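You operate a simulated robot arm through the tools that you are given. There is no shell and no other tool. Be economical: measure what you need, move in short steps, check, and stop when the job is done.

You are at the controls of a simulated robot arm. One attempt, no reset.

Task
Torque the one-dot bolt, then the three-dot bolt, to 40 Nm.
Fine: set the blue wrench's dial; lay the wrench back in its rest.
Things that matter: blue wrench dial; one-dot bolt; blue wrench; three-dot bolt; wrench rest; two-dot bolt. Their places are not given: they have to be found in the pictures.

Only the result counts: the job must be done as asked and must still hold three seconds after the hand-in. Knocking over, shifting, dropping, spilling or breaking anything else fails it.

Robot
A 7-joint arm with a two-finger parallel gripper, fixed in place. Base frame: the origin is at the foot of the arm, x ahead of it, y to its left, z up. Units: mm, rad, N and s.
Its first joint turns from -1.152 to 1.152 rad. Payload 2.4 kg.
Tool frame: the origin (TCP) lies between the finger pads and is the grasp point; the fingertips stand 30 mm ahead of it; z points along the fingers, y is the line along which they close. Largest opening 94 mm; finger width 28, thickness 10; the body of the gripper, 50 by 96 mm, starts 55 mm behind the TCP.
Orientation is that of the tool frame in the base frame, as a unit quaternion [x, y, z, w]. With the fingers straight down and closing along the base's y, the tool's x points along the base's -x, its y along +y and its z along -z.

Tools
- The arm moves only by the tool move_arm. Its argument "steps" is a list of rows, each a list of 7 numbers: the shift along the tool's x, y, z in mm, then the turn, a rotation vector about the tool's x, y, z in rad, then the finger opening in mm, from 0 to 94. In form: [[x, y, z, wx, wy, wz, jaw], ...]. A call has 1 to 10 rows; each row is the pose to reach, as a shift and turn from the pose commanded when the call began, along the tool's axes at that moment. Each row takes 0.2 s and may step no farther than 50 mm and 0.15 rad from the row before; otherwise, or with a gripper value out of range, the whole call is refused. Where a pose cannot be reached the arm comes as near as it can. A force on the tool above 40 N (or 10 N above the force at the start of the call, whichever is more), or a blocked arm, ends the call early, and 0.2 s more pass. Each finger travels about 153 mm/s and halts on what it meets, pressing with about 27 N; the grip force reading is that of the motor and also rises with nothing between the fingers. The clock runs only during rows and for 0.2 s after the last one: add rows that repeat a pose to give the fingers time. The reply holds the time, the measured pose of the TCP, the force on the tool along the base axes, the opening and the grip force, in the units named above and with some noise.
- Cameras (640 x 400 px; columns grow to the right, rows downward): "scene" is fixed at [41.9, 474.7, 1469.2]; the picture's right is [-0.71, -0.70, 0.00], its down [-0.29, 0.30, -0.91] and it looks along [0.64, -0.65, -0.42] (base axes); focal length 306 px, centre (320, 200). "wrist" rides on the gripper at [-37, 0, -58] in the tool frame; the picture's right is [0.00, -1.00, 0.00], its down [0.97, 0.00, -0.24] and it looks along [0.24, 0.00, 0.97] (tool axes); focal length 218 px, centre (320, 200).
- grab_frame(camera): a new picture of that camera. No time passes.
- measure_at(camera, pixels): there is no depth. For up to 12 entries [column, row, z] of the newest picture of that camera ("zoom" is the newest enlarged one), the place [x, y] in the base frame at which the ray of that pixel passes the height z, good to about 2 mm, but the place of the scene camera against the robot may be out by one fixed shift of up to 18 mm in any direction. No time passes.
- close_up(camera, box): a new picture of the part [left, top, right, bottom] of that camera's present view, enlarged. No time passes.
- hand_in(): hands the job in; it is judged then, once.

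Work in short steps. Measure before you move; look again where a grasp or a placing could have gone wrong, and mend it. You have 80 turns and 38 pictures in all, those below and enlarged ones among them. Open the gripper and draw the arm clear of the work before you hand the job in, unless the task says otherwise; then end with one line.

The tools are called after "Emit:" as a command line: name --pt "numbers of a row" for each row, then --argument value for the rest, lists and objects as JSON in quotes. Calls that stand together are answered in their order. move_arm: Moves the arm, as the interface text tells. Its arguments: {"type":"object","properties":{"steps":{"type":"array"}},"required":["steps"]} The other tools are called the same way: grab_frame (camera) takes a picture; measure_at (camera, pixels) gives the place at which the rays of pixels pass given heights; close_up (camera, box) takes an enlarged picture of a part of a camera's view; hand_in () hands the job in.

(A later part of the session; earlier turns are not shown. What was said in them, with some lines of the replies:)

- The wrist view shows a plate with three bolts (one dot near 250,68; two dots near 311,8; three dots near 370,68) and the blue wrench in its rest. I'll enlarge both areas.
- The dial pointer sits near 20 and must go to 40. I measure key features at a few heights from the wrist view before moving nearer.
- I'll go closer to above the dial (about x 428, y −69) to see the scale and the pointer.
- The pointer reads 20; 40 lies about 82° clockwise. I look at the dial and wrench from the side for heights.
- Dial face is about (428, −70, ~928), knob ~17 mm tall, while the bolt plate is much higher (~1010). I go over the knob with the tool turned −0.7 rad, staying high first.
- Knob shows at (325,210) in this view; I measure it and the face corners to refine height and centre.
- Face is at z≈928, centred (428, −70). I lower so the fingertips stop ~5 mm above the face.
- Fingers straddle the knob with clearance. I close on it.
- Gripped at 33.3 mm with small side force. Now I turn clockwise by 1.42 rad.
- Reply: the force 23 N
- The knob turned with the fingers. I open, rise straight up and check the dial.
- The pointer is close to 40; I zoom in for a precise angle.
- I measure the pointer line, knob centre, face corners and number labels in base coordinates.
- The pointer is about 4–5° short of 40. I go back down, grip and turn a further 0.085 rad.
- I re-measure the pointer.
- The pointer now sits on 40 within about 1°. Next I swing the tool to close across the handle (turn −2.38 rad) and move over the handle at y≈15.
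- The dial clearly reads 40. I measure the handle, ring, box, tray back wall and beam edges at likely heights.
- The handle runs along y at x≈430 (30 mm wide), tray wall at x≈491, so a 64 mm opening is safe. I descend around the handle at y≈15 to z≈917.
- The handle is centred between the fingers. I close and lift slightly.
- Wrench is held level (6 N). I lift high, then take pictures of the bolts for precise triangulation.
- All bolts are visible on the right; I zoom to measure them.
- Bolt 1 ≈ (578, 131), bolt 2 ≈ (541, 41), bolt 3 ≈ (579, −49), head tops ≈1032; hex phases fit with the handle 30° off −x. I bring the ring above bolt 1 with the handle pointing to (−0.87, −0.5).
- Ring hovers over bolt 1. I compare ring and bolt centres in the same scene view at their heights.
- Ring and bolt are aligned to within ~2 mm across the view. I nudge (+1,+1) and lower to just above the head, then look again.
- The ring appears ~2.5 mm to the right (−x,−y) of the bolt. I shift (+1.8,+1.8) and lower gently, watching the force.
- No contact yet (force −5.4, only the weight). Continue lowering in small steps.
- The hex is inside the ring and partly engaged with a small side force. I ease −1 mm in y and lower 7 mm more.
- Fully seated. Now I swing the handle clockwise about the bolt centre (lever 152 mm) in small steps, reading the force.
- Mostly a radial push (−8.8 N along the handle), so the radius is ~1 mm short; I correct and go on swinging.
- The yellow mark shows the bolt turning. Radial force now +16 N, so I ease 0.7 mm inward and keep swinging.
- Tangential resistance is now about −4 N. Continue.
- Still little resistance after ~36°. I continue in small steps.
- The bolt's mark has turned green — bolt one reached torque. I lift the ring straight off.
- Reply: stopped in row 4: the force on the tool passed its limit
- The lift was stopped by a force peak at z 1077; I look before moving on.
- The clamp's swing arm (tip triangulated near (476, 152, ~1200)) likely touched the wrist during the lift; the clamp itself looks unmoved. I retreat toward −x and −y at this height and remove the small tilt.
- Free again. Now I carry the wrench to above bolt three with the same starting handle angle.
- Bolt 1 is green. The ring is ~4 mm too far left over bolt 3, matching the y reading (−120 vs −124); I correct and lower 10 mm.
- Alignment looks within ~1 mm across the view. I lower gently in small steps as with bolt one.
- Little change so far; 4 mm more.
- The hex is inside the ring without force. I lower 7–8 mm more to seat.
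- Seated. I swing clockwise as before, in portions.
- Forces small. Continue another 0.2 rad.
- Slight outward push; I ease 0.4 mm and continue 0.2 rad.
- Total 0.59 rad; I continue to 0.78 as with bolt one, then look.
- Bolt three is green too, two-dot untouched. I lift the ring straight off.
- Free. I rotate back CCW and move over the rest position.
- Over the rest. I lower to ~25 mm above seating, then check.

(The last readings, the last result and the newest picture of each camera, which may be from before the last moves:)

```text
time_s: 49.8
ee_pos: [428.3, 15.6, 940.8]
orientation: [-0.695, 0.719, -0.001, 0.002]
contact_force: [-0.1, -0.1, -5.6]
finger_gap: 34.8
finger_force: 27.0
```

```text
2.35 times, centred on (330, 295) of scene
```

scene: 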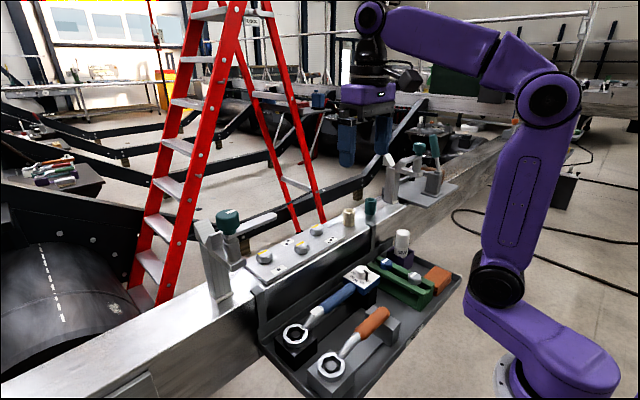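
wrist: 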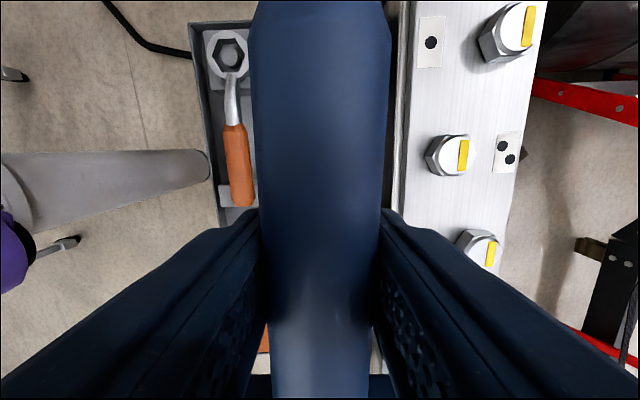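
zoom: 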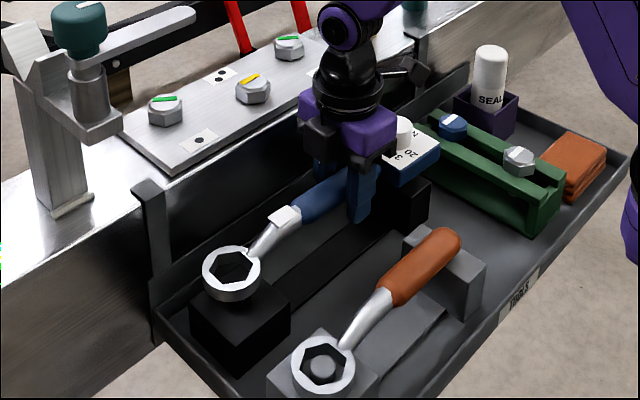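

The pose matches the earlier lifted picture within ~2 mm. I lower to the seating height with force watching.

Emit:
move_arm --pt "0 0 8 0 0 0 20" --pt "0 0 15 0 0 0 20" --pt "0 0 20 0 0 0 20" --pt "0 0 23 0 0 0 20" --pt "0 0 23 0 0 0 20"

```text
time_s: 51.0
ee_pos: [430.0, 14.2, 920.5]
orientation: [-0.694, 0.72, 0.0, 0.002]
contact_force: [0.5, 0.1, -5.9]
finger_gap: 34.7
finger_force: 26.9
```

Emit:
move_arm --pt "0 0 1.5 0 0 0 20" --pt "0 0 3 0 0 0 20" --pt "0 0 3 0 0 0 20"

```text
time_s: 51.8
ee_pos: [429.4, 15.0, 917.3]
orientation: [-0.694, 0.72, 0.0, 0.002]
contact_force: [-7.7, -1.1, 23.9]
finger_gap: 34.9
finger_force: 27.4
```

Contact at z≈917, the original seating height. I back off 1 mm and open.

Emit:
move_arm --pt "0 0 -1 0 0 0 20" --pt "0 0 -1 0 0 0 45" --pt "0 0 -1 0 0 0 64" --pt "0 0 -1 0 0 0 64" --pt "0 0 -40 0 0 0 64" --pt "0 0 -85 0 0 0 64" --pt "0 0 -130 0 0 0 70" --pt "0 0 -175 0 0 0 80" --pt "0 0 -215 0 0 0 90" --pt "0 0 -215 0 0 0 94"

Emit:
grab_frame --camera "wrist"

```text
time_s: 54.0
ee_pos: [428.0, 13.9, 1130.3]
orientation: [-0.694, 0.72, -0.001, 0.001]
contact_force: [-0.1, 1.3, -0.6]
finger_gap: 94.2
finger_force: 0.0
```

```text
1 pictures are left
```

wrist: 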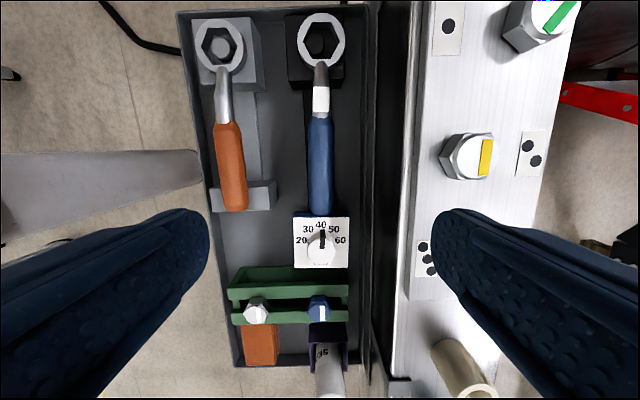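

Wrench lies back in its rest with the dial at 40, bolts one and three green. One last scene check for seating.

Emit:
close_up --camera "scene" --box '[190, 180, 430, 380]'

```text
2.00 times, centred on (310, 280) of scene
```

zoom: 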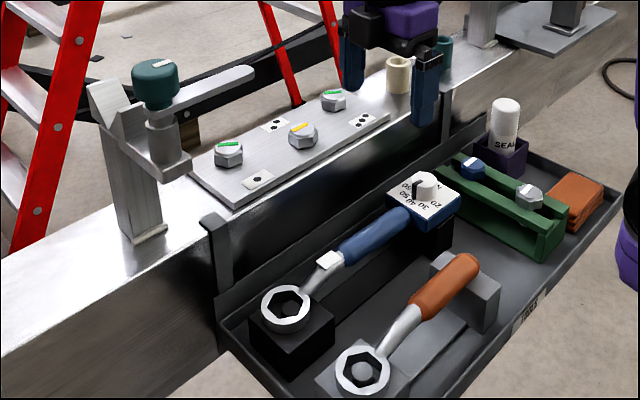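

Everything is seated and in place, and the gripper is open and clear. I hand in.

Emit:
hand_in

```text
The job is handed in.
```

I set the blue wrench's dial to 40 Nm and torqued the one-dot bolt, then the three-dot bolt. Both marks turned green, the two-dot bolt was left untouched, and the wrench is back in its rest. One lift off the one-dot bolt tripped the force limit, probably because the wrist touched the clamp's swing arm; the clamp looked unmoved in the pictures afterwards.
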